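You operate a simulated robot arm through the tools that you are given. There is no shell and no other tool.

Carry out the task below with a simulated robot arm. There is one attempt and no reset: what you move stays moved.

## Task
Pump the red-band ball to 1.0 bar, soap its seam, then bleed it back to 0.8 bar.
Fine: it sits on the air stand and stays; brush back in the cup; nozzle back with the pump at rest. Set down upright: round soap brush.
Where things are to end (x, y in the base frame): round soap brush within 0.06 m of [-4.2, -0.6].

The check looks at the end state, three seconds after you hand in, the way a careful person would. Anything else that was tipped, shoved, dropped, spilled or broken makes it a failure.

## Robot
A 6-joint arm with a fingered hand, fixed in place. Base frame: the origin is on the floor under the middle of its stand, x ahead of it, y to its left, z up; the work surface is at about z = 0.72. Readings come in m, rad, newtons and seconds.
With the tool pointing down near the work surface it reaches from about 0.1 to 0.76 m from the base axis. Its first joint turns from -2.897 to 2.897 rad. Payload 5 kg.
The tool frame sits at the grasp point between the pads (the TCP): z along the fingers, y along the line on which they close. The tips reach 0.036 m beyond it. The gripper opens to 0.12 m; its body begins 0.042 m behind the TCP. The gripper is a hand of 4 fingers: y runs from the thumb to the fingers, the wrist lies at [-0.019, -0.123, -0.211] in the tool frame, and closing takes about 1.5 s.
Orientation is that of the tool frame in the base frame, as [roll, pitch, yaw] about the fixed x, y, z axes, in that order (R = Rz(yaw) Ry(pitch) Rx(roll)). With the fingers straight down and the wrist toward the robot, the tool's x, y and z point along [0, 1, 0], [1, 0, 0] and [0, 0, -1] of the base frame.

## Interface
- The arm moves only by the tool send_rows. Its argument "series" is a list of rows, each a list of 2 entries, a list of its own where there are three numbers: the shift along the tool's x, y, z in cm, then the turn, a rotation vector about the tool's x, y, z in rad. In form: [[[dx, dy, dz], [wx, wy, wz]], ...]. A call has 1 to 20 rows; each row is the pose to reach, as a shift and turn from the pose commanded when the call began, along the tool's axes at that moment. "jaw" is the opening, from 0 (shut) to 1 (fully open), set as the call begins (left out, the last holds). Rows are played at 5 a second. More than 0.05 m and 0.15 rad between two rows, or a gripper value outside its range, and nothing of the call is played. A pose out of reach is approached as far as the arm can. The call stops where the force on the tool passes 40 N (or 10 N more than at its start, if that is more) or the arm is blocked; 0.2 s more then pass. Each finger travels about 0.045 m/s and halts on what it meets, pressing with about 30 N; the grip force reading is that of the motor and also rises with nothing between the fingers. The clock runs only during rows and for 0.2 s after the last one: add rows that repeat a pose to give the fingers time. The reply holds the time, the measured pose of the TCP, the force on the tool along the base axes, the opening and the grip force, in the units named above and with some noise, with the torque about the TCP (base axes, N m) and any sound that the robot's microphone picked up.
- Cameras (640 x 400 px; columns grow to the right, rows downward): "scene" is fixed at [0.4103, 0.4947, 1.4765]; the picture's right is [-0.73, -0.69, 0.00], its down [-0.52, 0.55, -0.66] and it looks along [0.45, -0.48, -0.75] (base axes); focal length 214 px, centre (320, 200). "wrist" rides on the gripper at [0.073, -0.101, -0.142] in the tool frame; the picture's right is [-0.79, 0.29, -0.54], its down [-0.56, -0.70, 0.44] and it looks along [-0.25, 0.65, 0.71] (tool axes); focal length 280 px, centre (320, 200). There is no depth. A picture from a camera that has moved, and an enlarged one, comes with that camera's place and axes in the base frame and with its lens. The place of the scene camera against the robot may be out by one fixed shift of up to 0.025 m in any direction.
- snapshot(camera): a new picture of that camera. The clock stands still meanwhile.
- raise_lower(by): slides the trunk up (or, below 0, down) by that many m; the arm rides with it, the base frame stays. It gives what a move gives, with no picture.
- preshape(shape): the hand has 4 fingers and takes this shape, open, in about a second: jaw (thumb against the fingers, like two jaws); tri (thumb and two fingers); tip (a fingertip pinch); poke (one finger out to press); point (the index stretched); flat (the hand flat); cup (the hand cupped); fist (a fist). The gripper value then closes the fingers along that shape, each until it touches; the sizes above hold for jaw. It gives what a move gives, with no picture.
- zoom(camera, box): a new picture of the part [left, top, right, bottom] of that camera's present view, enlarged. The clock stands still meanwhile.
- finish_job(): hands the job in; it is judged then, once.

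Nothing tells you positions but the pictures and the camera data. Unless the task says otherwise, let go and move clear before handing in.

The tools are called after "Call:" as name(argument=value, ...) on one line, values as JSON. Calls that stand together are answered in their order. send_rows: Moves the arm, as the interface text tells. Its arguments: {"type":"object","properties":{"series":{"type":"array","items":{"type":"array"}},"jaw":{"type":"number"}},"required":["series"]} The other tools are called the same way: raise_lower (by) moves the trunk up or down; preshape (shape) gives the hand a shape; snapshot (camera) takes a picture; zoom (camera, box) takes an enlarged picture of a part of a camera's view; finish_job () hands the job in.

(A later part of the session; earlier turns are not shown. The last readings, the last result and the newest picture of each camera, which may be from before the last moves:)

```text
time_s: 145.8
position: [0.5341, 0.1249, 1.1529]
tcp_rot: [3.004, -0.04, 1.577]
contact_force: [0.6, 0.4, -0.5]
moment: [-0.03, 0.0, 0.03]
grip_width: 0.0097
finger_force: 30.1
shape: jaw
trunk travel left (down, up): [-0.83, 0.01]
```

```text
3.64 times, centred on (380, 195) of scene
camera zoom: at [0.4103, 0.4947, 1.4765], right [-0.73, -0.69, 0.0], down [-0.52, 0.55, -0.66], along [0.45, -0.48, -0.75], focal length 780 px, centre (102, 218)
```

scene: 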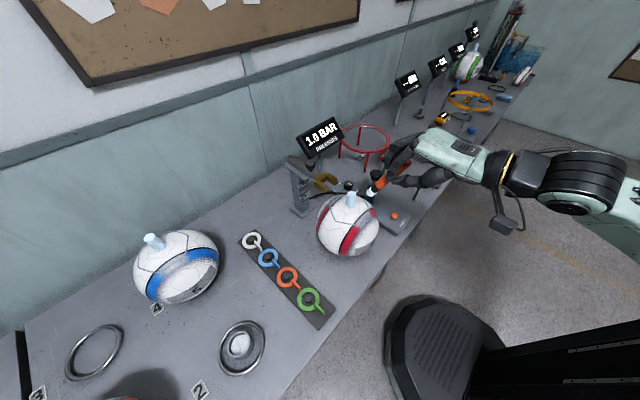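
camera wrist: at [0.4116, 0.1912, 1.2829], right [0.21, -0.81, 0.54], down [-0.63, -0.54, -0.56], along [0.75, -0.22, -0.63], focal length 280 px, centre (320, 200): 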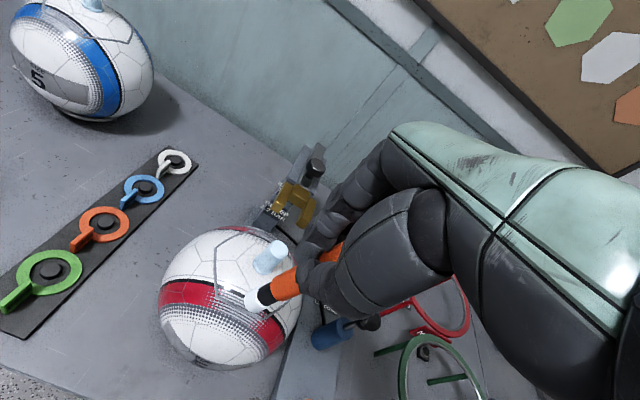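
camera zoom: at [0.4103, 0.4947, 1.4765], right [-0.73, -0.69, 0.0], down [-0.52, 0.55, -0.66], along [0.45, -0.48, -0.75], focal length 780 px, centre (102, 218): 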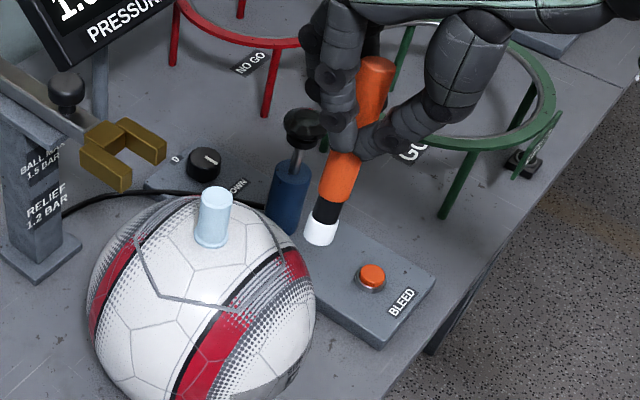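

The foam is intact and the brush vertical. I'll use the seam's left-near edge instead, leaning the brush to the left there, where the arm has room.

Call:
send_rows(series=[[[3.8, 2.29, 0.99], [0, 0, 0]], [[7.6, 4.57, 1.98], [0, 0, 0]], [[11.4, 6.86, 2.97], [0, 0, 0]]])

Call:
send_rows(series=[[[0, 0, 0], [0, -0.125, 0]], [[0, 0, 0], [0, -0.25, 0]], [[0, 0, 0], [0, -0.375, 0]], [[0, 0, 0], [0, -0.5, 0]]])

Call:
snapshot(camera="wrist")

Call:
zoom(camera="scene", box=[310, 140, 450, 250])

```text
time_s: 146.7
position: [0.6049, 0.2418, 1.1356]
tcp_rot: [3.001, -0.041, 1.575]
contact_force: [0.4, 0.2, -1.3]
moment: [-0.02, 0.01, -0.01]
grip_width: 0.0093
finger_force: 29.6
shape: jaw
trunk travel left (down, up): [-0.83, 0.01]
```

```text
time_s: 147.7
position: [0.6046, 0.2414, 1.1368]
tcp_rot: [2.985, 0.457, 1.498]
contact_force: [-0.2, 1.1, 0.3]
moment: [0.0, -0.02, -0.02]
grip_width: 0.0093
finger_force: 30.2
shape: jaw
trunk travel left (down, up): [-0.83, 0.01]
```

```text
taken
camera wrist: at [0.4904, 0.3688, 1.2178], right [0.17, -0.47, 0.87], down [-0.67, -0.7, -0.24], along [0.72, -0.54, -0.43], focal length 280 px, centre (320, 200)
```

wrist: 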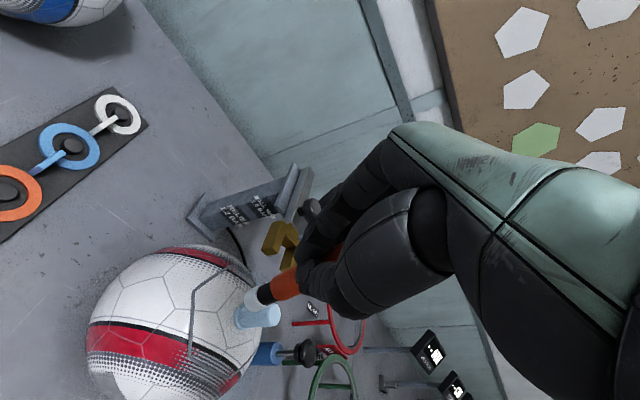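

```text
3.64 times, centred on (380, 195) of scene
camera zoom: at [0.4103, 0.4947, 1.4765], right [-0.73, -0.69, 0.0], down [-0.52, 0.55, -0.66], along [0.45, -0.48, -0.75], focal length 780 px, centre (102, 218)
```

zoom: 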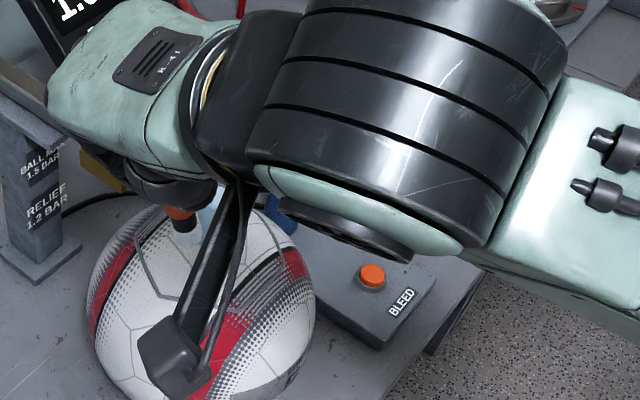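

The lean works here. I lower the tip to about 2 cm above the middle of the left-near ridge and check.

Call:
send_rows(series=[[[1.28, -0.49, 3.24], [0, 0, 0]], [[2.55, -0.98, 6.47], [0, 0, 0]]])

Call:
zoom(camera="wrist", box=[150, 220, 310, 360])

Call:
snapshot(camera="scene")

```text
time_s: 148.2
position: [0.6055, 0.2336, 1.0682]
tcp_rot: [2.987, 0.455, 1.497]
contact_force: [0.8, 0.8, 0.4]
moment: [-0.03, 0.0, 0.02]
grip_width: 0.0093
finger_force: 30.2
shape: jaw
trunk travel left (down, up): [-0.83, 0.01]
```

```text
2.86 times, centred on (230, 290) of wrist
camera zoom: at [0.4913, 0.3619, 1.1483], right [0.17, -0.47, 0.87], down [-0.67, -0.7, -0.25], along [0.72, -0.54, -0.43], focal length 801 px, centre (577, -57)
```

zoom: 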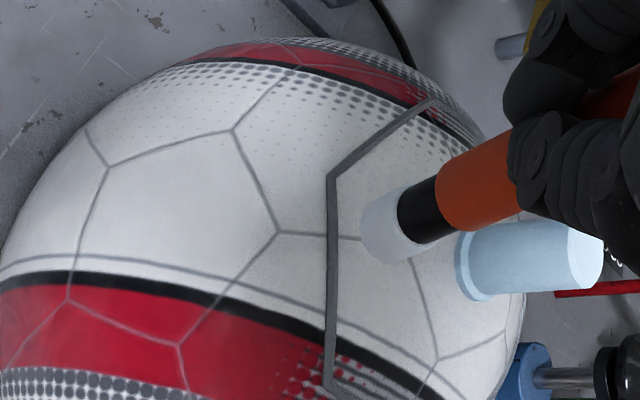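

```text
taken
```

scene: 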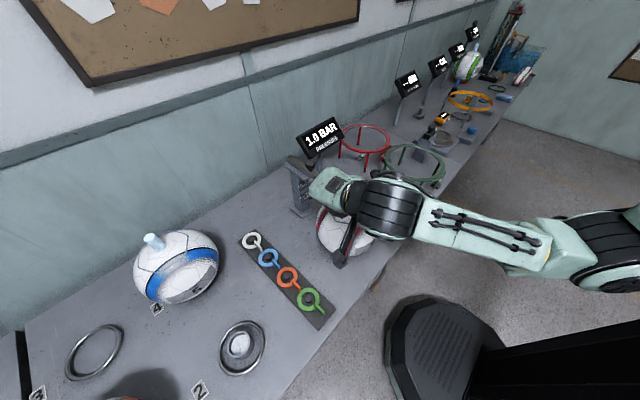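

I can see the ridge edge (vertical line in view) and the foamy tip just beside and above it. I move in closer along the brush axis.

Call:
send_rows(series=[[[-0.1, -0.14, 0.8], [0, 0, 0]], [[-0.15, -0.2, 1.6], [0, 0, 0]]])

Call:
zoom(camera="wrist", box=[150, 220, 310, 360])

```text
time_s: 148.8
position: [0.6066, 0.226, 1.0532]
tcp_rot: [2.986, 0.453, 1.499]
contact_force: [0.1, 0.5, 0.1]
moment: [0.01, -0.02, 0.01]
grip_width: 0.0094
finger_force: 29.8
shape: jaw
trunk travel left (down, up): [-0.83, 0.01]
```

```text
2.86 times, centred on (230, 290) of wrist
camera zoom: at [0.4907, 0.354, 1.1343], right [0.17, -0.47, 0.87], down [-0.67, -0.7, -0.25], along [0.72, -0.54, -0.43], focal length 801 px, centre (577, -57)
```

zoom: 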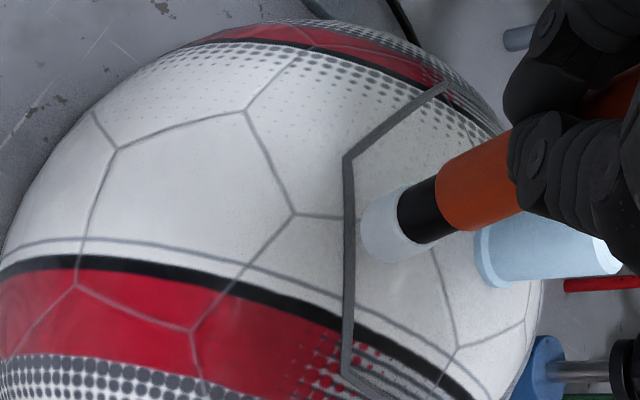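

The tip is lined up: about 1.4 cm further along its own axis should land it on the ridge. I go in gently.

Call:
send_rows(series=[[[0, 0, 0.6], [0, 0, 0]], [[0, 0, 1.0], [0, 0, 0]], [[0, 0, 1.3], [0, 0, 0]]])

Call:
zoom(camera="wrist", box=[170, 240, 290, 340])

```text
time_s: 149.7
position: [0.6064, 0.2204, 1.0424]
tcp_rot: [2.985, 0.452, 1.5]
contact_force: [0.4, 1.5, 2.7]
moment: [-0.02, 0.01, -0.02]
grip_width: 0.0095
finger_force: 30.0
shape: jaw
trunk travel left (down, up): [-0.83, 0.01]
```

```text
4.00 times, centred on (230, 290) of wrist
camera zoom: at [0.4918, 0.3482, 1.1236], right [0.17, -0.47, 0.87], down [-0.67, -0.7, -0.25], along [0.72, -0.54, -0.43], focal length 1122 px, centre (680, -160)
```

zoom: 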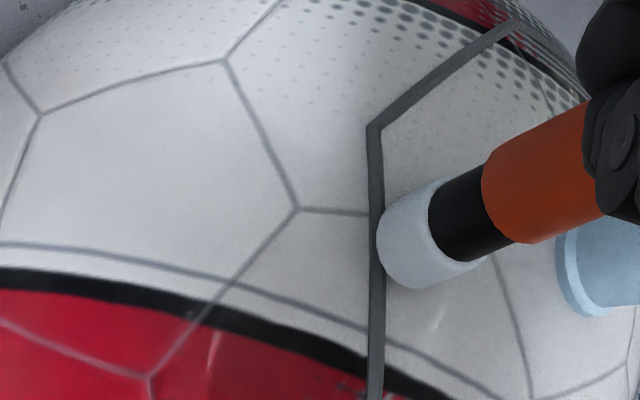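

Interesting: it is touching the ball at about 3 N just inside the ridge and the foam stays on. So the foam was given up earlier only when the bristles reached the seam itself. I slide outward onto the ridge and watch.

Call:
send_rows(series=[[[0.4, -0.24, 0.04], [0, 0, 0]]])

Call:
zoom(camera="wrist", box=[170, 240, 290, 340])

Call:
send_rows(series=[[[0.4, -0.24, 0.04], [0, 0, 0]]])

Call:
zoom(camera="wrist", box=[170, 240, 290, 340])

```text
time_s: 150.1
position: [0.6032, 0.2237, 1.041]
tcp_rot: [2.984, 0.453, 1.499]
contact_force: [-0.8, 1.9, 5.8]
moment: [-0.06, -0.06, 0.02]
grip_width: 0.0097
finger_force: 30.3
shape: jaw
trunk travel left (down, up): [-0.83, 0.01]
```

```text
4.00 times, centred on (230, 290) of wrist
camera zoom: at [0.4893, 0.3519, 1.1214], right [0.17, -0.47, 0.87], down [-0.67, -0.7, -0.25], along [0.72, -0.54, -0.43], focal length 1122 px, centre (680, -160)
```

zoom: 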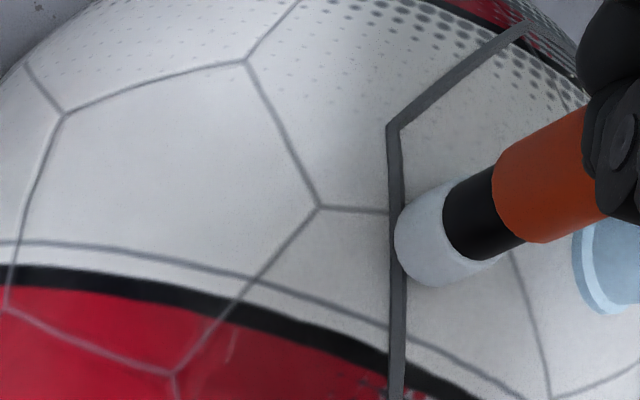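

```text
time_s: 150.4
position: [0.603, 0.2273, 1.038]
tcp_rot: [2.982, 0.453, 1.499]
contact_force: [-0.1, 4.1, 7.9]
moment: [-0.14, -0.1, 0.06]
grip_width: 0.0098
finger_force: 29.7
shape: jaw
trunk travel left (down, up): [-0.83, 0.01]
```

```text
4.00 times, centred on (230, 290) of wrist
camera zoom: at [0.4874, 0.3553, 1.1192], right [0.17, -0.47, 0.87], down [-0.67, -0.7, -0.25], along [0.72, -0.54, -0.43], focal length 1122 px, centre (680, -160)
```

zoom: 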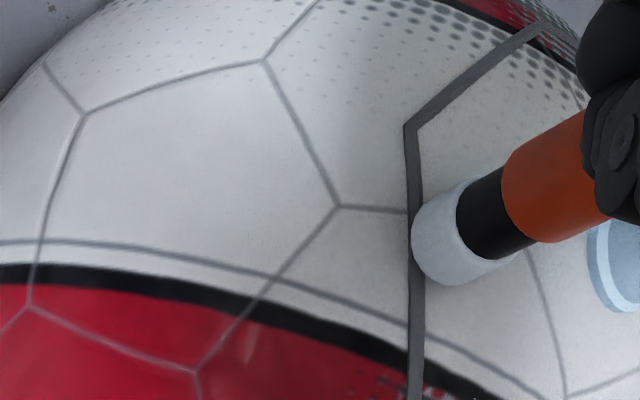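

The bristles are pressed against the inside of the ridge, which seems to stand proud, and the foam is still there. I lift 1 cm, shift outward, and set down on top of the ridge.

Call:
send_rows(series=[[[0, 0, -0.6], [0, 0, 0]], [[0, 0, -1.2], [0, 0, 0]], [[0.3, -0.2, -1.2], [0, 0, 0]], [[0.3, -0.2, -0.7], [0, 0, 0]]])

Call:
zoom(camera="wrist", box=[170, 240, 290, 340])

```text
time_s: 151.4
position: [0.5999, 0.2324, 1.0427]
tcp_rot: [2.986, 0.453, 1.498]
contact_force: [-0.6, 0.1, -0.3]
moment: [0.02, 0.0, 0.03]
grip_width: 0.0094
finger_force: 30.0
shape: jaw
trunk travel left (down, up): [-0.83, 0.01]
```

```text
4.00 times, centred on (230, 290) of wrist
camera zoom: at [0.4855, 0.3601, 1.1231], right [0.17, -0.47, 0.87], down [-0.67, -0.7, -0.25], along [0.72, -0.54, -0.43], focal length 1122 px, centre (680, -160)
```

zoom: 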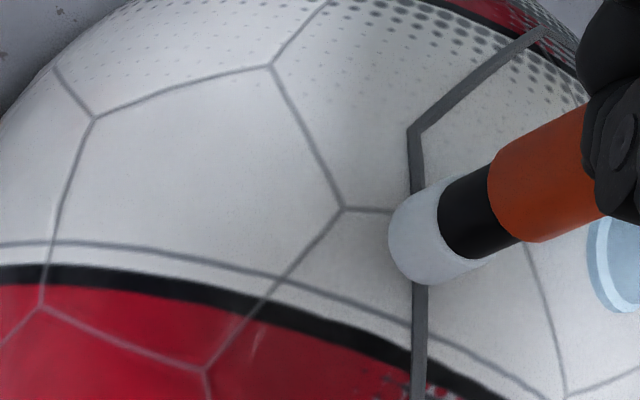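

The foam now covers the ridge line from above. I press down gently.

Call:
send_rows(series=[[[0, 0, 0.3], [0, 0, 0]], [[0, 0, 0.6], [0, 0, 0]]])

Call:
zoom(camera="wrist", box=[170, 240, 290, 340])

```text
time_s: 152.1
position: [0.6009, 0.2301, 1.038]
tcp_rot: [2.983, 0.452, 1.498]
contact_force: [-0.6, 0.1, 0.4]
moment: [-0.01, -0.01, -0.02]
grip_width: 0.0095
finger_force: 29.9
shape: jaw
trunk travel left (down, up): [-0.83, 0.01]
```

```text
4.00 times, centred on (230, 290) of wrist
camera zoom: at [0.486, 0.3575, 1.1184], right [0.17, -0.47, 0.87], down [-0.67, -0.7, -0.25], along [0.72, -0.54, -0.43], focal length 1122 px, centre (680, -160)
```

zoom: 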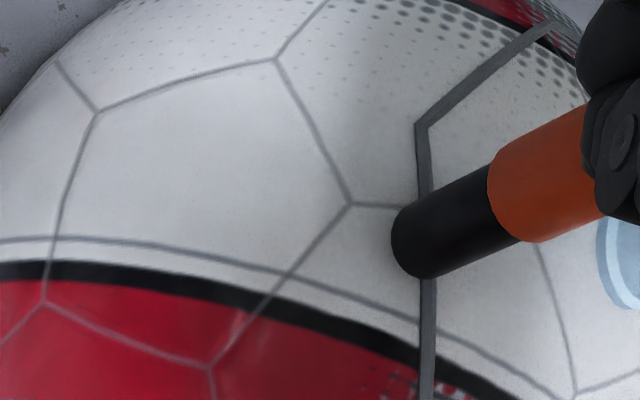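

That confirms it: the foam transfers precisely when the bristles touch the seam ridge, so the seam has now taken soap several times (including the full loop). I lift off and straighten the hand to take the brush back.

Call:
send_rows(series=[[[0, 0, -3], [0, 0, 0]], [[0, 0, -6], [0, 0, 0]]])

Call:
send_rows(series=[[[0, 0, 0], [0, 0.12, 0]], [[0, 0, 0], [0, 0.24, 0]], [[0, 0, 0], [0, 0.36, 0]], [[0, 0, 0], [0, 0.46, 0]]])

Call:
snapshot(camera="wrist")

Call:
snapshot(camera="scene")

```text
time_s: 152.7
position: [0.5946, 0.2552, 1.0916]
tcp_rot: [2.987, 0.455, 1.502]
contact_force: [0.8, -0.1, 0.5]
moment: [-0.01, 0.02, 0.02]
grip_width: 0.0097
finger_force: 29.8
shape: jaw
trunk travel left (down, up): [-0.83, 0.01]
```

```text
time_s: 153.7
position: [0.5927, 0.2562, 1.0907]
tcp_rot: [3.001, -0.006, 1.57]
contact_force: [0.0, 0.0, -0.3]
moment: [0.02, -0.02, 0.01]
grip_width: 0.0095
finger_force: 29.9
shape: jaw
trunk travel left (down, up): [-0.83, 0.01]
```

```text
taken
camera wrist: at [0.4715, 0.328, 1.218], right [0.21, -0.79, 0.57], down [-0.63, -0.56, -0.54], along [0.75, -0.25, -0.62], focal length 280 px, centre (320, 200)
```

wrist: 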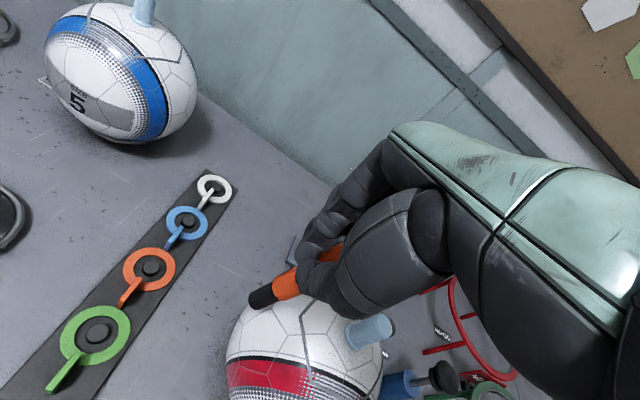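

```text
taken
```

scene: 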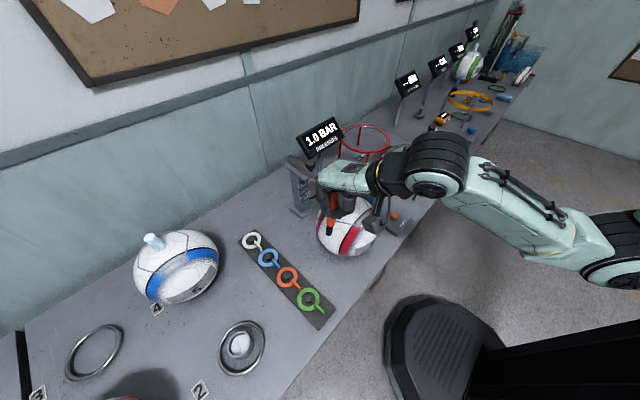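

I carry the brush back over the cup.

Call:
send_rows(series=[[[4.13, 0.27, 0.04], [0, 0.0134, -0.0946]], [[8.26, 0.54, 0.08], [0, 0.0268, -0.1891]], [[12.39, 0.8, 0.11], [0, 0.0401, -0.2837]], [[16.52, 1.07, 0.15], [0, 0.0535, -0.3782]], [[20.65, 1.34, 0.19], [0, 0.0669, -0.4728]], [[24.78, 1.61, 0.23], [0, 0.0803, -0.5673]], [[28.91, 1.87, 0.26], [0, 0.0936, -0.6619]], [[33.04, 2.14, 0.3], [0, 0.107, -0.7564]]])

Call:
zoom(camera="wrist", box=[160, 180, 400, 380])

Call:
snapshot(camera="scene")

```text
time_s: 155.4
position: [0.6169, 0.5892, 1.0891]
tcp_rot: [3.001, -0.002, 2.336]
contact_force: [0.5, -0.2, -0.2]
moment: [0.0, -0.03, -0.04]
grip_width: 0.0097
finger_force: 30.0
shape: jaw
trunk travel left (down, up): [-0.83, 0.01]
```

```text
2.00 times, centred on (280, 280) of wrist
camera zoom: at [0.4776, 0.5578, 1.2159], right [0.7, -0.43, 0.58], down [-0.07, -0.84, -0.54], along [0.71, 0.33, -0.62], focal length 561 px, centre (400, 40)
```

zoom: 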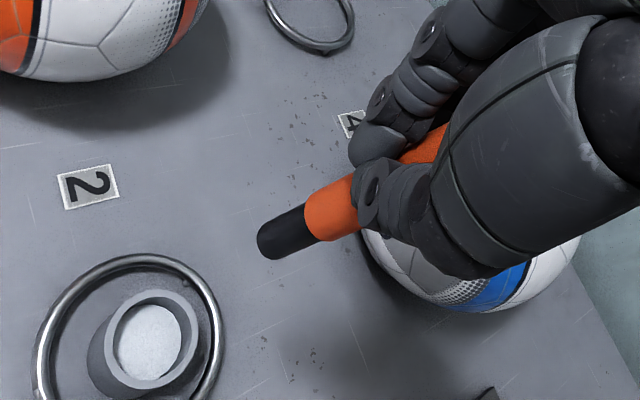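

```text
taken
```

scene: 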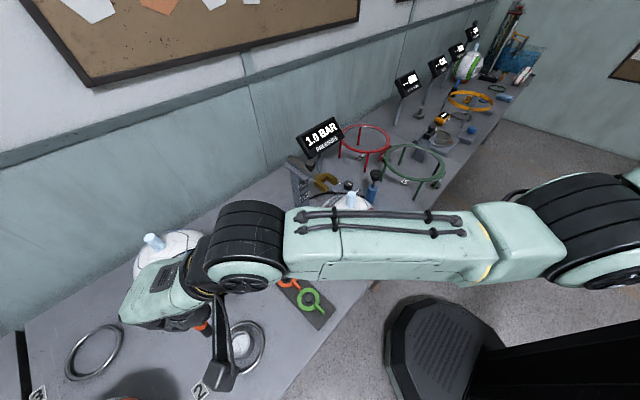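

I zoom in tightly on the brush to judge how vertical it really hangs before setting it down.

Call:
zoom(camera="wrist", box=[230, 230, 360, 330])

Call:
zoom(camera="scene", box=[170, 290, 270, 370])

```text
4.00 times, centred on (295, 280) of wrist
camera zoom: at [0.4776, 0.5578, 1.2159], right [0.7, -0.43, 0.58], down [-0.07, -0.84, -0.54], along [0.71, 0.33, -0.62], focal length 1122 px, centre (420, -120)
```

zoom: 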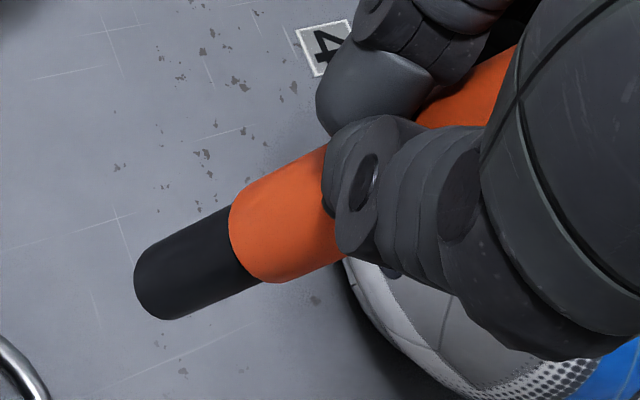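

```text
5.00 times, centred on (220, 330) of scene
camera zoom: at [0.4103, 0.4947, 1.4765], right [-0.73, -0.69, 0.0], down [-0.52, 0.55, -0.66], along [0.45, -0.48, -0.75], focal length 1072 px, centre (820, -450)
```

zoom: 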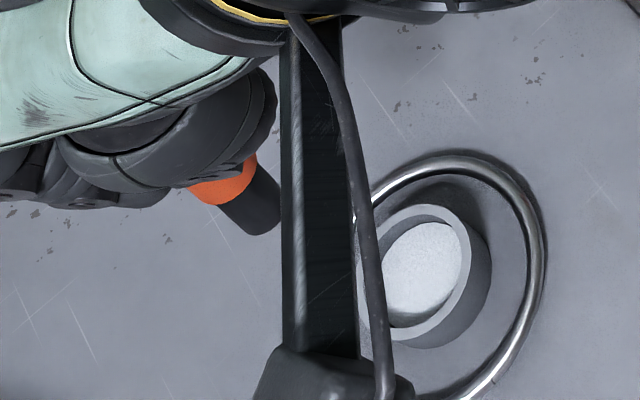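

The brush leans about 6° (top toward −y). I rotate the hand slightly to make it plumb and re-measure.

Call:
send_rows(series=[[[0, 0, 0], [0.0756, -0.0721, -0.0102]], [[0, 0, 0], [0.0756, -0.0721, -0.0102]]])

Call:
zoom(camera="wrist", box=[230, 230, 360, 330])

Call:
zoom(camera="scene", box=[170, 290, 270, 370])

```text
time_s: 156.1
position: [0.6168, 0.5879, 1.091]
tcp_rot: [3.077, 0.072, 2.335]
contact_force: [-0.1, -0.6, -0.3]
moment: [-0.01, 0.01, 0.02]
grip_width: 0.0097
finger_force: 30.3
shape: jaw
trunk travel left (down, up): [-0.83, 0.01]
```

```text
4.00 times, centred on (295, 280) of wrist
camera zoom: at [0.478, 0.5702, 1.2203], right [0.7, -0.36, 0.61], down [-0.07, -0.89, -0.45], along [0.71, 0.27, -0.65], focal length 1122 px, centre (420, -120)
```

zoom: 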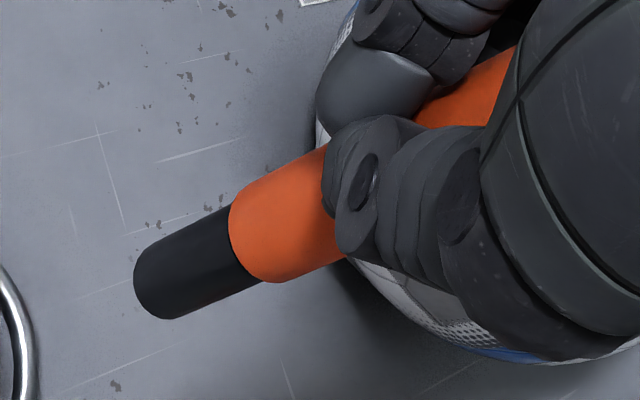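

```text
5.00 times, centred on (220, 330) of scene
camera zoom: at [0.4103, 0.4947, 1.4765], right [-0.73, -0.69, 0.0], down [-0.52, 0.55, -0.66], along [0.45, -0.48, -0.75], focal length 1072 px, centre (820, -450)
```

zoom: 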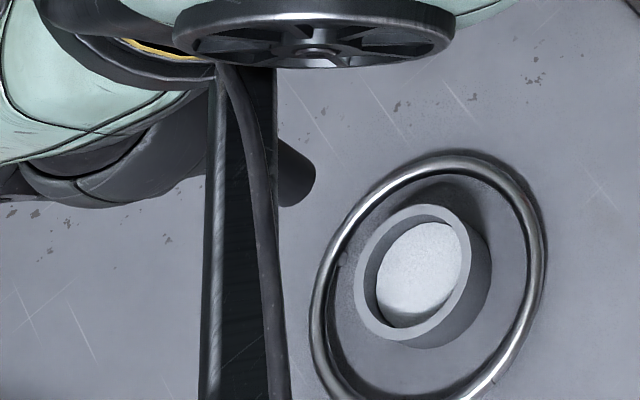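

Now the brush is plumb to within about 1°. I shift the tip over the cup's centre (0.612, 0.585) and lower in stages.

Call:
send_rows(series=[[[0.93, -0.16, -0.07], [0, 0, 0]], [[0.93, -0.16, -0.07], [0, 0, 0]]])

Call:
raise_lower(by=-0.14)

Call:
zoom(camera="wrist", box=[160, 180, 400, 380])

```text
time_s: 156.7
position: [0.6093, 0.5935, 1.0902]
tcp_rot: [3.076, 0.073, 2.335]
contact_force: [-0.4, -0.1, -0.2]
moment: [-0.02, 0.03, 0.01]
grip_width: 0.0095
finger_force: 30.1
shape: jaw
trunk travel left (down, up): [-0.83, 0.01]
```

```text
time_s: 158.3
position: [0.6092, 0.5931, 0.95]
tcp_rot: [3.074, 0.071, 2.336]
contact_force: [0.7, 0.3, -1.2]
moment: [0.01, 0.01, 0.03]
grip_width: 0.0096
finger_force: 30.1
shape: jaw
trunk travel left (down, up): [-0.69, 0.15]
```

```text
2.00 times, centred on (280, 280) of wrist
camera zoom: at [0.4703, 0.5752, 1.0804], right [0.7, -0.37, 0.61], down [-0.07, -0.89, -0.45], along [0.71, 0.27, -0.65], focal length 561 px, centre (400, 40)
```

zoom: 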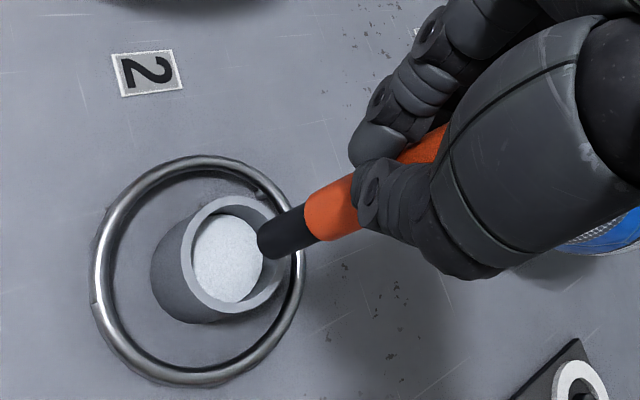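

Centred to within a couple of millimetres. I lower into the cup.

Call:
raise_lower(by=-0.075)

Call:
raise_lower(by=-0.014)

Call:
zoom(camera="wrist", box=[160, 180, 400, 380])

```text
time_s: 159.4
position: [0.6077, 0.5927, 0.8759]
tcp_rot: [3.075, 0.071, 2.338]
contact_force: [-0.3, 0.0, -0.2]
moment: [-0.01, -0.04, -0.01]
grip_width: 0.0096
finger_force: 30.0
shape: jaw
trunk travel left (down, up): [-0.615, 0.225]
```

```text
time_s: 160.1
position: [0.6087, 0.5931, 0.8611]
tcp_rot: [3.077, 0.071, 2.336]
contact_force: [-0.3, -0.6, -0.2]
moment: [0.01, 0.0, 0.01]
grip_width: 0.0095
finger_force: 30.4
shape: jaw
trunk travel left (down, up): [-0.601, 0.239]
```

```text
2.00 times, centred on (280, 280) of wrist
camera zoom: at [0.4702, 0.5752, 0.9913], right [0.7, -0.37, 0.61], down [-0.07, -0.89, -0.45], along [0.71, 0.27, -0.65], focal length 561 px, centre (400, 40)
```

zoom: 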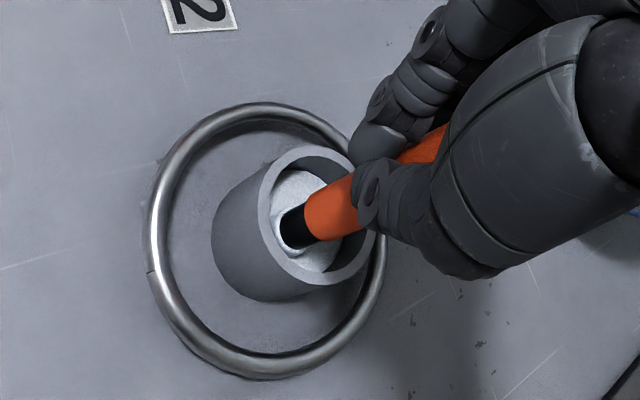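

No bottom contact yet. I go down in 4 mm steps until I feel it.

Call:
raise_lower(by=-0.004)

Call:
raise_lower(by=-0.004)

```text
time_s: 160.6
position: [0.6078, 0.5926, 0.8574]
tcp_rot: [3.076, 0.07, 2.335]
contact_force: [-0.4, 0.7, -0.8]
moment: [-0.01, 0.01, 0.01]
grip_width: 0.0094
finger_force: 30.1
shape: jaw
trunk travel left (down, up): [-0.597, 0.243]
```

```text
time_s: 161.1
position: [0.6085, 0.5927, 0.8537]
tcp_rot: [3.078, 0.071, 2.335]
contact_force: [0.2, 0.2, -0.3]
moment: [0.03, -0.02, -0.01]
grip_width: 0.0099
finger_force: 29.9
shape: jaw
trunk travel left (down, up): [-0.593, 0.247]
```

Call:
raise_lower(by=-0.004)

Call:
raise_lower(by=-0.003)

```text
time_s: 161.7
position: [0.6095, 0.5936, 0.8503]
tcp_rot: [3.076, 0.072, 2.336]
contact_force: [0.0, 0.6, 0.1]
moment: [0.01, 0.0, 0.0]
grip_width: 0.0094
finger_force: 29.7
shape: jaw
trunk travel left (down, up): [-0.589, 0.251]
```

```text
time_s: 162.2
position: [0.608, 0.5924, 0.8462]
tcp_rot: [3.075, 0.07, 2.335]
contact_force: [-0.5, -0.7, 0.5]
moment: [0.0, -0.01, -0.02]
grip_width: 0.0095
finger_force: 30.6
shape: jaw
trunk travel left (down, up): [-0.586, 0.254]
```

Call:
raise_lower(by=-0.003)

Call:
raise_lower(by=-0.003)

Call:
zoom(camera="wrist", box=[160, 180, 400, 380])

```text
time_s: 162.7
position: [0.6083, 0.5927, 0.8447]
tcp_rot: [3.073, 0.071, 2.335]
contact_force: [-0.9, 0.8, 6.3]
moment: [-0.02, -0.07, -0.02]
grip_width: 0.0098
finger_force: 30.2
shape: jaw
trunk travel left (down, up): [-0.583, 0.257]
```

```text
time_s: 163.2
position: [0.6086, 0.5936, 0.8436]
tcp_rot: [3.07, 0.071, 2.335]
contact_force: [-0.7, 0.0, 15.1]
moment: [-0.08, -0.14, -0.01]
grip_width: 0.0102
finger_force: 29.8
shape: jaw
trunk travel left (down, up): [-0.58, 0.26]
```

```text
2.00 times, centred on (280, 280) of wrist
camera zoom: at [0.4696, 0.5748, 0.9733], right [0.7, -0.37, 0.62], down [-0.07, -0.89, -0.45], along [0.71, 0.27, -0.65], focal length 561 px, centre (400, 40)
```

zoom: 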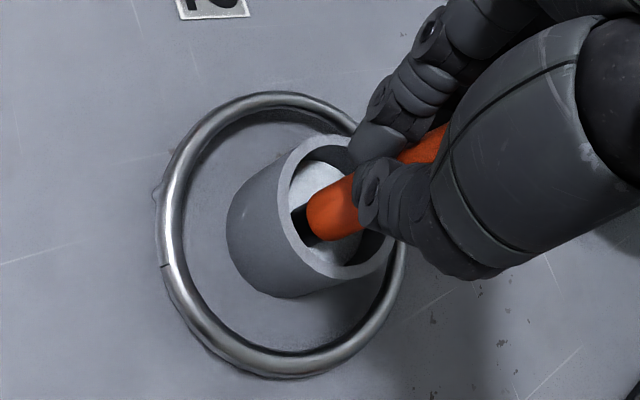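

The bottom is found (15 N is too much, so I ease up 4 mm). Then I open the fingers in small increments so the brush isn't knocked.

Call:
raise_lower(by=-0.0)

Call:
raise_lower(by=0.004)

Call:
send_rows(series=[[[0, 0, 0], [0, 0, 0]], [[0, 0, 0], [0, 0, 0]], [[0, 0, 0], [0, 0, 0]]], jaw=0.12)

Call:
zoom(camera="wrist", box=[160, 180, 400, 380])

```text
time_s: 163.7
position: [0.6076, 0.5921, 0.8439]
tcp_rot: [3.072, 0.071, 2.336]
contact_force: [-0.1, 0.4, 18.6]
moment: [-0.08, -0.14, 0.0]
grip_width: 0.0101
finger_force: 29.6
shape: jaw
trunk travel left (down, up): [-0.58, 0.26]
```

```text
time_s: 164.2
position: [0.6076, 0.5915, 0.8432]
tcp_rot: [3.076, 0.072, 2.335]
contact_force: [0.2, 0.4, 8.3]
moment: [-0.03, -0.12, 0.01]
grip_width: 0.01
finger_force: 30.1
shape: jaw
trunk travel left (down, up): [-0.584, 0.256]
```

```text
time_s: 165.0
position: [0.6073, 0.5928, 0.8433]
tcp_rot: [3.077, 0.072, 2.333]
contact_force: [-0.3, 0.6, -0.4]
moment: [-0.01, -0.01, 0.0]
grip_width: 0.0143
finger_force: 0.0
shape: jaw
trunk travel left (down, up): [-0.584, 0.256]
```

```text
2.00 times, centred on (280, 280) of wrist
camera zoom: at [0.47, 0.5749, 0.9739], right [0.7, -0.37, 0.61], down [-0.07, -0.89, -0.45], along [0.71, 0.27, -0.65], focal length 561 px, centre (400, 40)
```

zoom: 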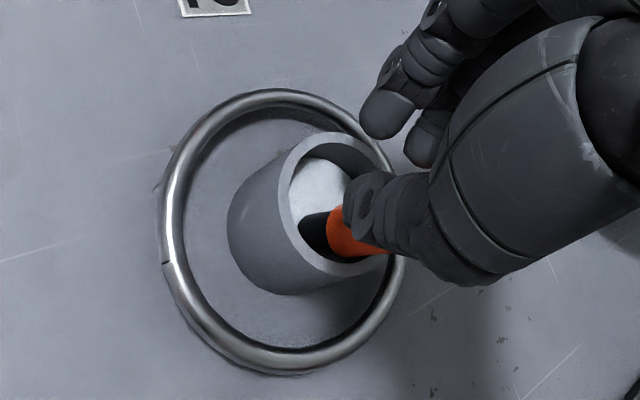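

The brush tipped sideways to the right again as soon as the squeeze came off. A better plan is to re-grip it, stand it up against the right-hand wall of the cup so the rim holds it nearly vertical, and then let go. First I open and lift to look.

Call:
send_rows(series=[[[0, 0, 0], [0, 0, 0]], [[0, 0, 0], [0, 0, 0]], [[0, 0, 0], [0, 0, 0]], [[0, 0, 0], [0, 0, 0]], [[0, 0, 0], [0, 0, 0]], [[0, 0, 0], [0, 0, 0]], [[0, 0, 0], [0, 0, 0]]], jaw=1)

Call:
raise_lower(by=0.14)

Call:
zoom(camera="wrist", box=[120, 180, 360, 380])

Call:
zoom(camera="scene", box=[170, 280, 290, 380])

```text
time_s: 166.6
position: [0.6083, 0.5939, 0.8441]
tcp_rot: [3.073, 0.071, 2.336]
contact_force: [-0.5, -0.2, -0.1]
moment: [-0.01, 0.0, 0.02]
grip_width: 0.1195
finger_force: 0.0
shape: jaw
trunk travel left (down, up): [-0.584, 0.256]
```

```text
time_s: 168.3
position: [0.6078, 0.5931, 0.9846]
tcp_rot: [3.076, 0.071, 2.336]
contact_force: [0.6, 0.0, 0.5]
moment: [0.03, 0.0, 0.02]
grip_width: 0.1194
finger_force: 0.1
shape: jaw
trunk travel left (down, up): [-0.724, 0.116]
```

```text
2.00 times, centred on (240, 280) of wrist
camera zoom: at [0.4704, 0.5753, 1.1141], right [0.7, -0.37, 0.61], down [-0.07, -0.89, -0.45], along [0.71, 0.27, -0.65], focal length 561 px, centre (480, 40)
```

zoom: 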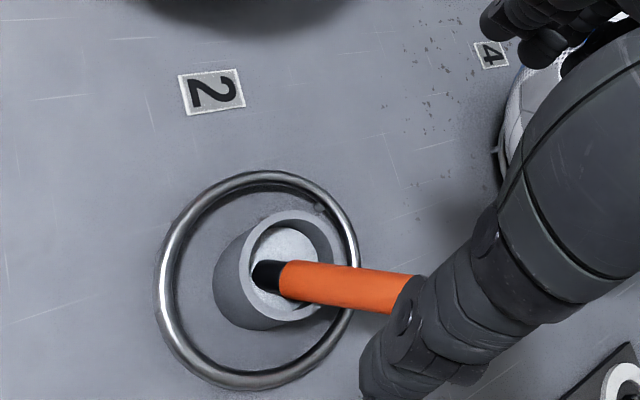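

```text
4.00 times, centred on (230, 330) of scene
camera zoom: at [0.4103, 0.4947, 1.4765], right [-0.73, -0.69, 0.0], down [-0.52, 0.55, -0.66], along [0.45, -0.48, -0.75], focal length 858 px, centre (680, -320)
```

zoom: 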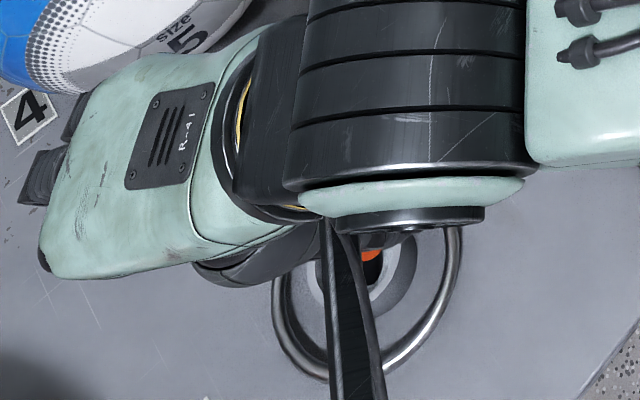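

I retract a little so both cameras can see the leaning brush clearly.

Call:
raise_lower(by=0.1)

Call:
send_rows(series=[[[-1, -4, 0], [0, 0, 0]], [[-2, -8, 0], [0, 0, 0]], [[-4, -12, 0], [0, 0, 0]], [[-7, -15, 0], [0, 0, 0]]])

Call:
zoom(camera="scene", box=[170, 280, 290, 380])

Call:
snapshot(camera="wrist")

```text
time_s: 169.6
position: [0.6081, 0.5929, 1.0839]
tcp_rot: [3.075, 0.072, 2.335]
contact_force: [-0.4, 0.4, 0.4]
moment: [-0.02, -0.04, -0.03]
grip_width: 0.1197
finger_force: 0.1
shape: jaw
trunk travel left (down, up): [-0.824, 0.016]
```

```text
time_s: 170.6
position: [0.5494, 0.4362, 1.0811]
tcp_rot: [3.073, 0.07, 2.334]
contact_force: [0.4, -0.1, -0.6]
moment: [0.03, 0.0, 0.03]
grip_width: 0.1198
finger_force: 0.1
shape: jaw
trunk travel left (down, up): [-0.824, 0.016]
```

```text
4.00 times, centred on (230, 330) of scene
camera zoom: at [0.4103, 0.4947, 1.4765], right [-0.73, -0.69, 0.0], down [-0.52, 0.55, -0.66], along [0.45, -0.48, -0.75], focal length 858 px, centre (680, -320)
```

zoom: 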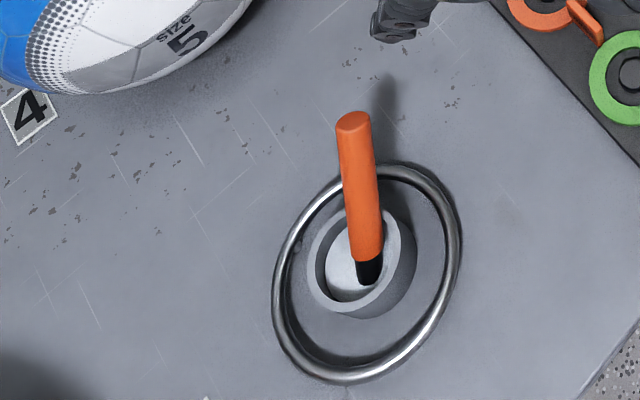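

```text
taken
camera wrist: at [0.4113, 0.4179, 1.2104], right [0.7, -0.37, 0.61], down [-0.07, -0.89, -0.45], along [0.71, 0.27, -0.65], focal length 280 px, centre (320, 200)
```

wrist: 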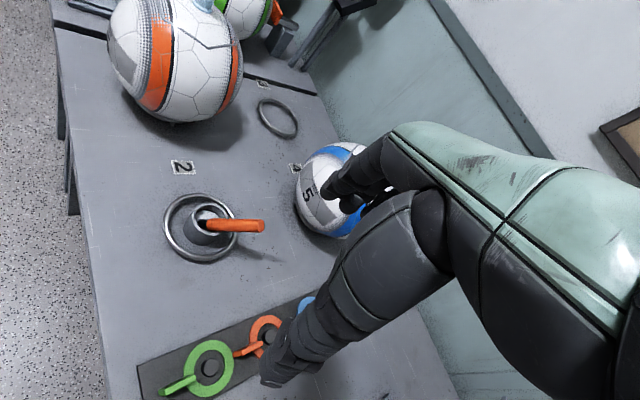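

The brush leans about 40° to the right; its top is near (0.666, 0.538, 0.838). I pre-position above it with a partial tilt that keeps the fingers clear of the cup rim.

Call:
send_rows(series=[[[0.02, 3.85, 0.27], [0.019, 0.106, -0.018]], [[0.03, 7.69, 0.55], [0.038, 0.212, -0.036]], [[0.05, 11.54, 0.82], [0.057, 0.318, -0.054]], [[0.06, 15.38, 1.09], [0.0755, 0.4243, -0.0721]]])

Call:
raise_lower(by=-0.13)

Call:
snapshot(camera="wrist")

Call:
zoom(camera="scene", box=[150, 230, 310, 370])

```text
time_s: 171.6
position: [0.6699, 0.5517, 1.096]
tcp_rot: [3.097, -0.342, 2.435]
contact_force: [-1.8, -1.2, -9.8]
moment: [0.4, 0.15, -0.04]
grip_width: 0.1198
finger_force: 0.0
shape: jaw
trunk travel left (down, up): [-0.824, 0.016]
```

```text
time_s: 173.2
position: [0.6602, 0.5461, 0.9496]
tcp_rot: [3.14, -0.351, 2.422]
contact_force: [0.2, -0.1, -0.2]
moment: [-0.02, 0.03, 0.01]
grip_width: 0.1201
finger_force: 0.1
shape: jaw
trunk travel left (down, up): [-0.694, 0.146]
```

```text
taken
camera wrist: at [0.5773, 0.4818, 1.108], right [0.89, -0.4, 0.24], down [-0.18, -0.77, -0.61], along [0.43, 0.5, -0.76], focal length 280 px, centre (320, 200)
```

wrist: 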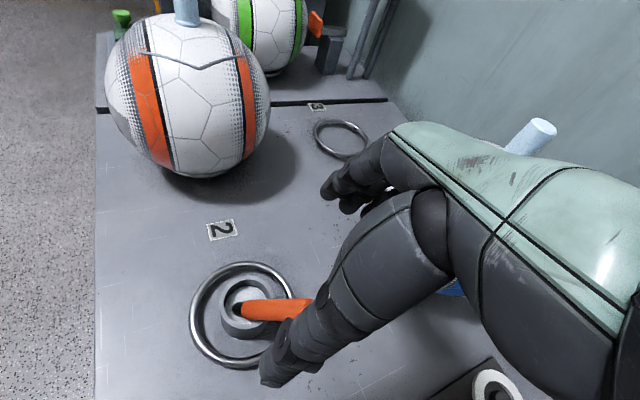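

```text
2.86 times, centred on (230, 300) of scene
camera zoom: at [0.4103, 0.4947, 1.4765], right [-0.73, -0.69, 0.0], down [-0.52, 0.55, -0.66], along [0.45, -0.48, -0.75], focal length 613 px, centre (577, -86)
```

zoom: 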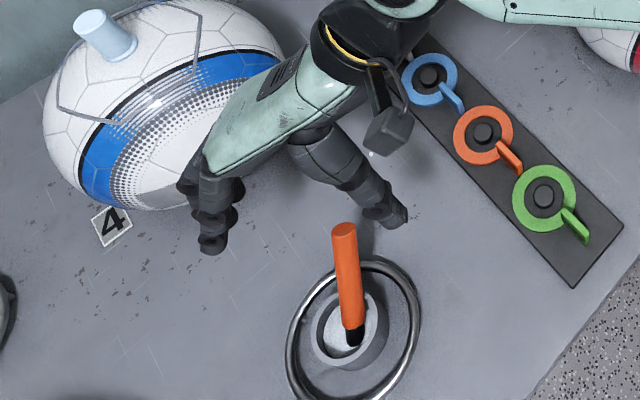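

The hand is lined up over the handle. I lower in two stages.

Call:
raise_lower(by=-0.07)

Call:
snapshot(camera="wrist")

Call:
raise_lower(by=-0.048)

Call:
snapshot(camera="wrist")

Call:
zoom(camera="scene", box=[150, 230, 310, 370])

```text
time_s: 174.3
position: [0.6603, 0.5457, 0.8806]
tcp_rot: [3.139, -0.351, 2.421]
contact_force: [0.6, -0.3, -0.5]
moment: [0.0, 0.0, 0.0]
grip_width: 0.1197
finger_force: 0.1
shape: jaw
trunk travel left (down, up): [-0.624, 0.216]
```

```text
taken
camera wrist: at [0.5773, 0.4818, 1.038], right [0.89, -0.4, 0.24], down [-0.18, -0.77, -0.61], along [0.43, 0.5, -0.76], focal length 280 px, centre (320, 200)
```

wrist: 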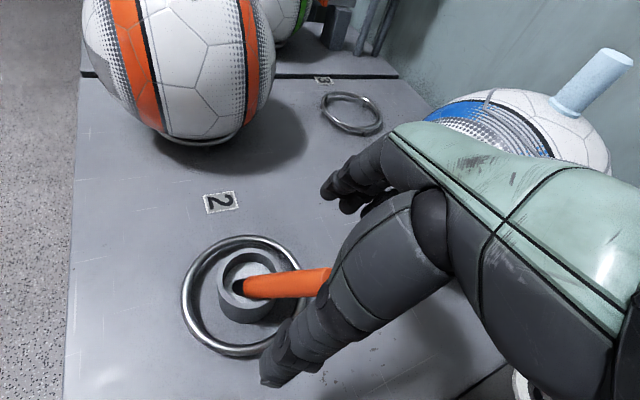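

```text
time_s: 175.2
position: [0.6608, 0.5456, 0.8313]
tcp_rot: [3.139, -0.35, 2.42]
contact_force: [0.4, 0.3, 0.5]
moment: [0.04, 0.04, -0.02]
grip_width: 0.1198
finger_force: 0.1
shape: jaw
trunk travel left (down, up): [-0.576, 0.264]
```

```text
taken
camera wrist: at [0.5772, 0.4817, 0.99], right [0.89, -0.4, 0.24], down [-0.18, -0.77, -0.61], along [0.43, 0.5, -0.76], focal length 280 px, centre (320, 200)
```

wrist: 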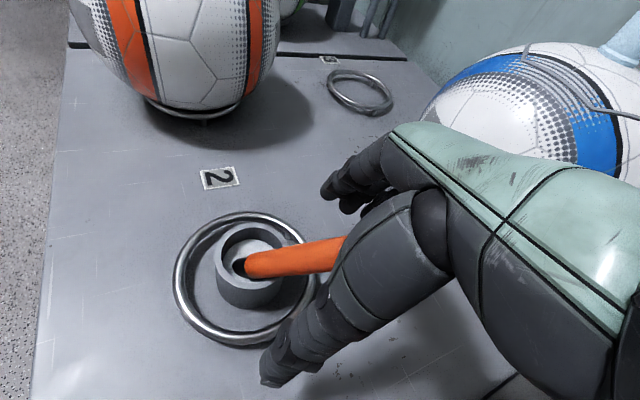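

```text
2.86 times, centred on (230, 300) of scene
camera zoom: at [0.4103, 0.4947, 1.4765], right [-0.73, -0.69, 0.0], down [-0.52, 0.55, -0.66], along [0.45, -0.48, -0.75], focal length 613 px, centre (577, -86)
```

zoom: 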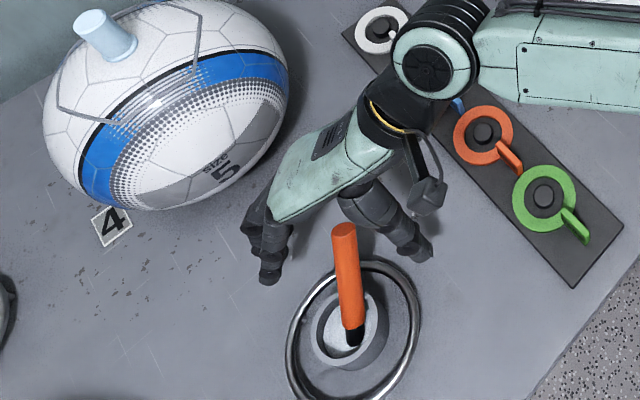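

The handle top is right between thumb and fingers. I close on it.

Call:
send_rows(series=[[[0, 0, 0], [0, 0, 0]], [[0, 0, 0], [0, 0, 0]], [[0, 0, 0], [0, 0, 0]], [[0, 0, 0], [0, 0, 0]], [[0, 0, 0], [0, 0, 0]], [[0, 0, 0], [0, 0, 0]], [[0, 0, 0], [0, 0, 0]], [[0, 0, 0], [0, 0, 0]], [[0, 0, 0], [0, 0, 0]]], jaw=0)

Call:
snapshot(camera="wrist")

Call:
zoom(camera="scene", box=[150, 230, 310, 370])

```text
time_s: 177.2
position: [0.6604, 0.5457, 0.8315]
tcp_rot: [3.139, -0.35, 2.422]
contact_force: [0.5, 0.4, 0.6]
moment: [0.08, -0.01, -0.06]
grip_width: 0.0067
finger_force: 29.9
shape: jaw
trunk travel left (down, up): [-0.576, 0.264]
```

```text
taken
camera wrist: at [0.5773, 0.4818, 0.99], right [0.89, -0.4, 0.24], down [-0.18, -0.77, -0.61], along [0.43, 0.5, -0.76], focal length 280 px, centre (320, 200)
```

wrist: 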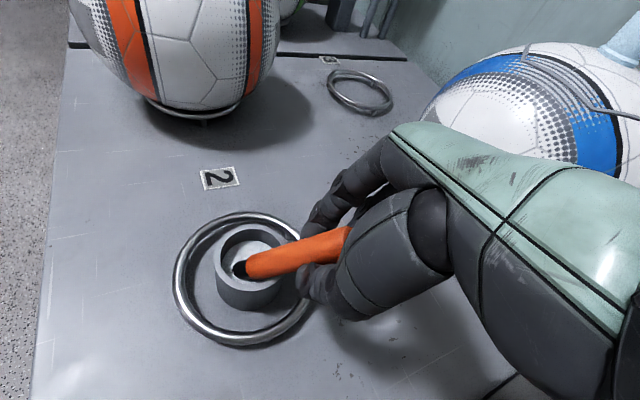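

```text
2.86 times, centred on (230, 300) of scene
camera zoom: at [0.4103, 0.4947, 1.4765], right [-0.73, -0.69, 0.0], down [-0.52, 0.55, -0.66], along [0.45, -0.48, -0.75], focal length 613 px, centre (577, -86)
```

zoom: 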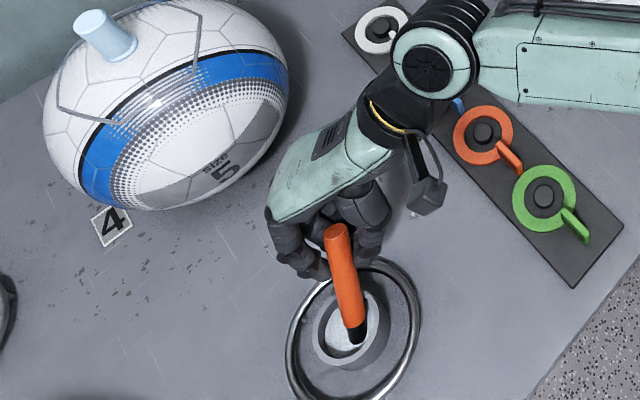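

The grip reads a bit narrower than before; I lift 2 cm as a test.

Call:
raise_lower(by=0.025)

Call:
snapshot(camera="wrist")

Call:
zoom(camera="scene", box=[150, 230, 310, 370])

```text
time_s: 177.9
position: [0.6596, 0.5456, 0.8562]
tcp_rot: [3.14, -0.352, 2.422]
contact_force: [0.3, -0.6, -0.7]
moment: [-0.02, -0.01, -0.02]
grip_width: 0.007
finger_force: 30.5
shape: jaw
trunk travel left (down, up): [-0.601, 0.239]
```

```text
taken
camera wrist: at [0.5776, 0.4819, 1.0145], right [0.89, -0.4, 0.24], down [-0.18, -0.77, -0.61], along [0.42, 0.5, -0.76], focal length 280 px, centre (320, 200)
```

wrist: 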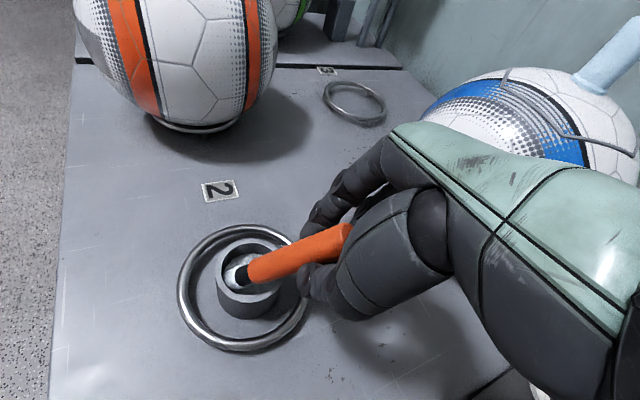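

```text
2.86 times, centred on (230, 300) of scene
camera zoom: at [0.4103, 0.4947, 1.4765], right [-0.73, -0.69, 0.0], down [-0.52, 0.55, -0.66], along [0.45, -0.48, -0.75], focal length 613 px, centre (577, -86)
```

zoom: 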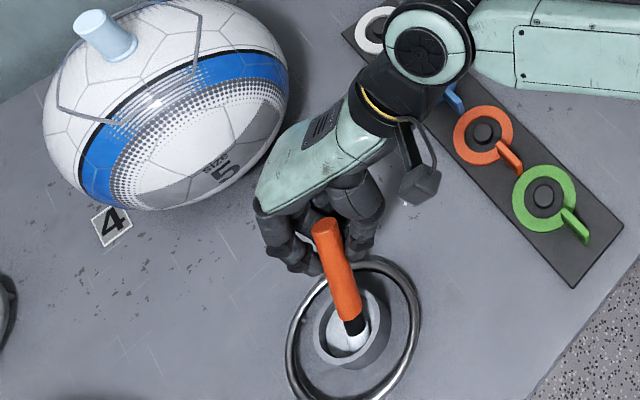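

It comes along firmly. I lift it clear of the cup.

Call:
raise_lower(by=0.085)

Call:
snapshot(camera="wrist")

```text
time_s: 179.1
position: [0.66, 0.5456, 0.9395]
tcp_rot: [-3.142, -0.352, 2.418]
contact_force: [0.4, -0.5, -0.5]
moment: [-0.05, 0.01, 0.02]
grip_width: 0.0069
finger_force: 29.7
shape: jaw
trunk travel left (down, up): [-0.686, 0.154]
```

```text
taken
camera wrist: at [0.5775, 0.4819, 1.0995], right [0.89, -0.4, 0.24], down [-0.18, -0.77, -0.61], along [0.42, 0.5, -0.76], focal length 280 px, centre (320, 200)
```

wrist: 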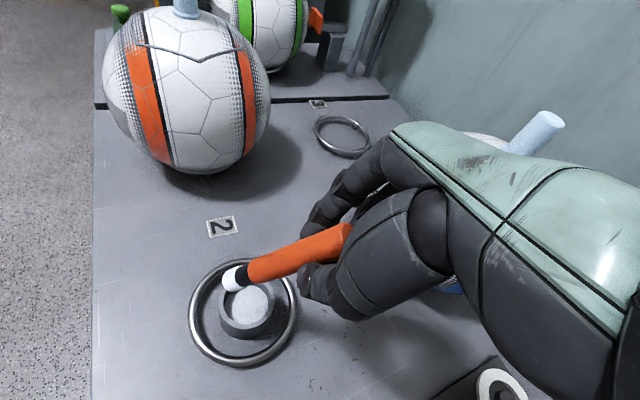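

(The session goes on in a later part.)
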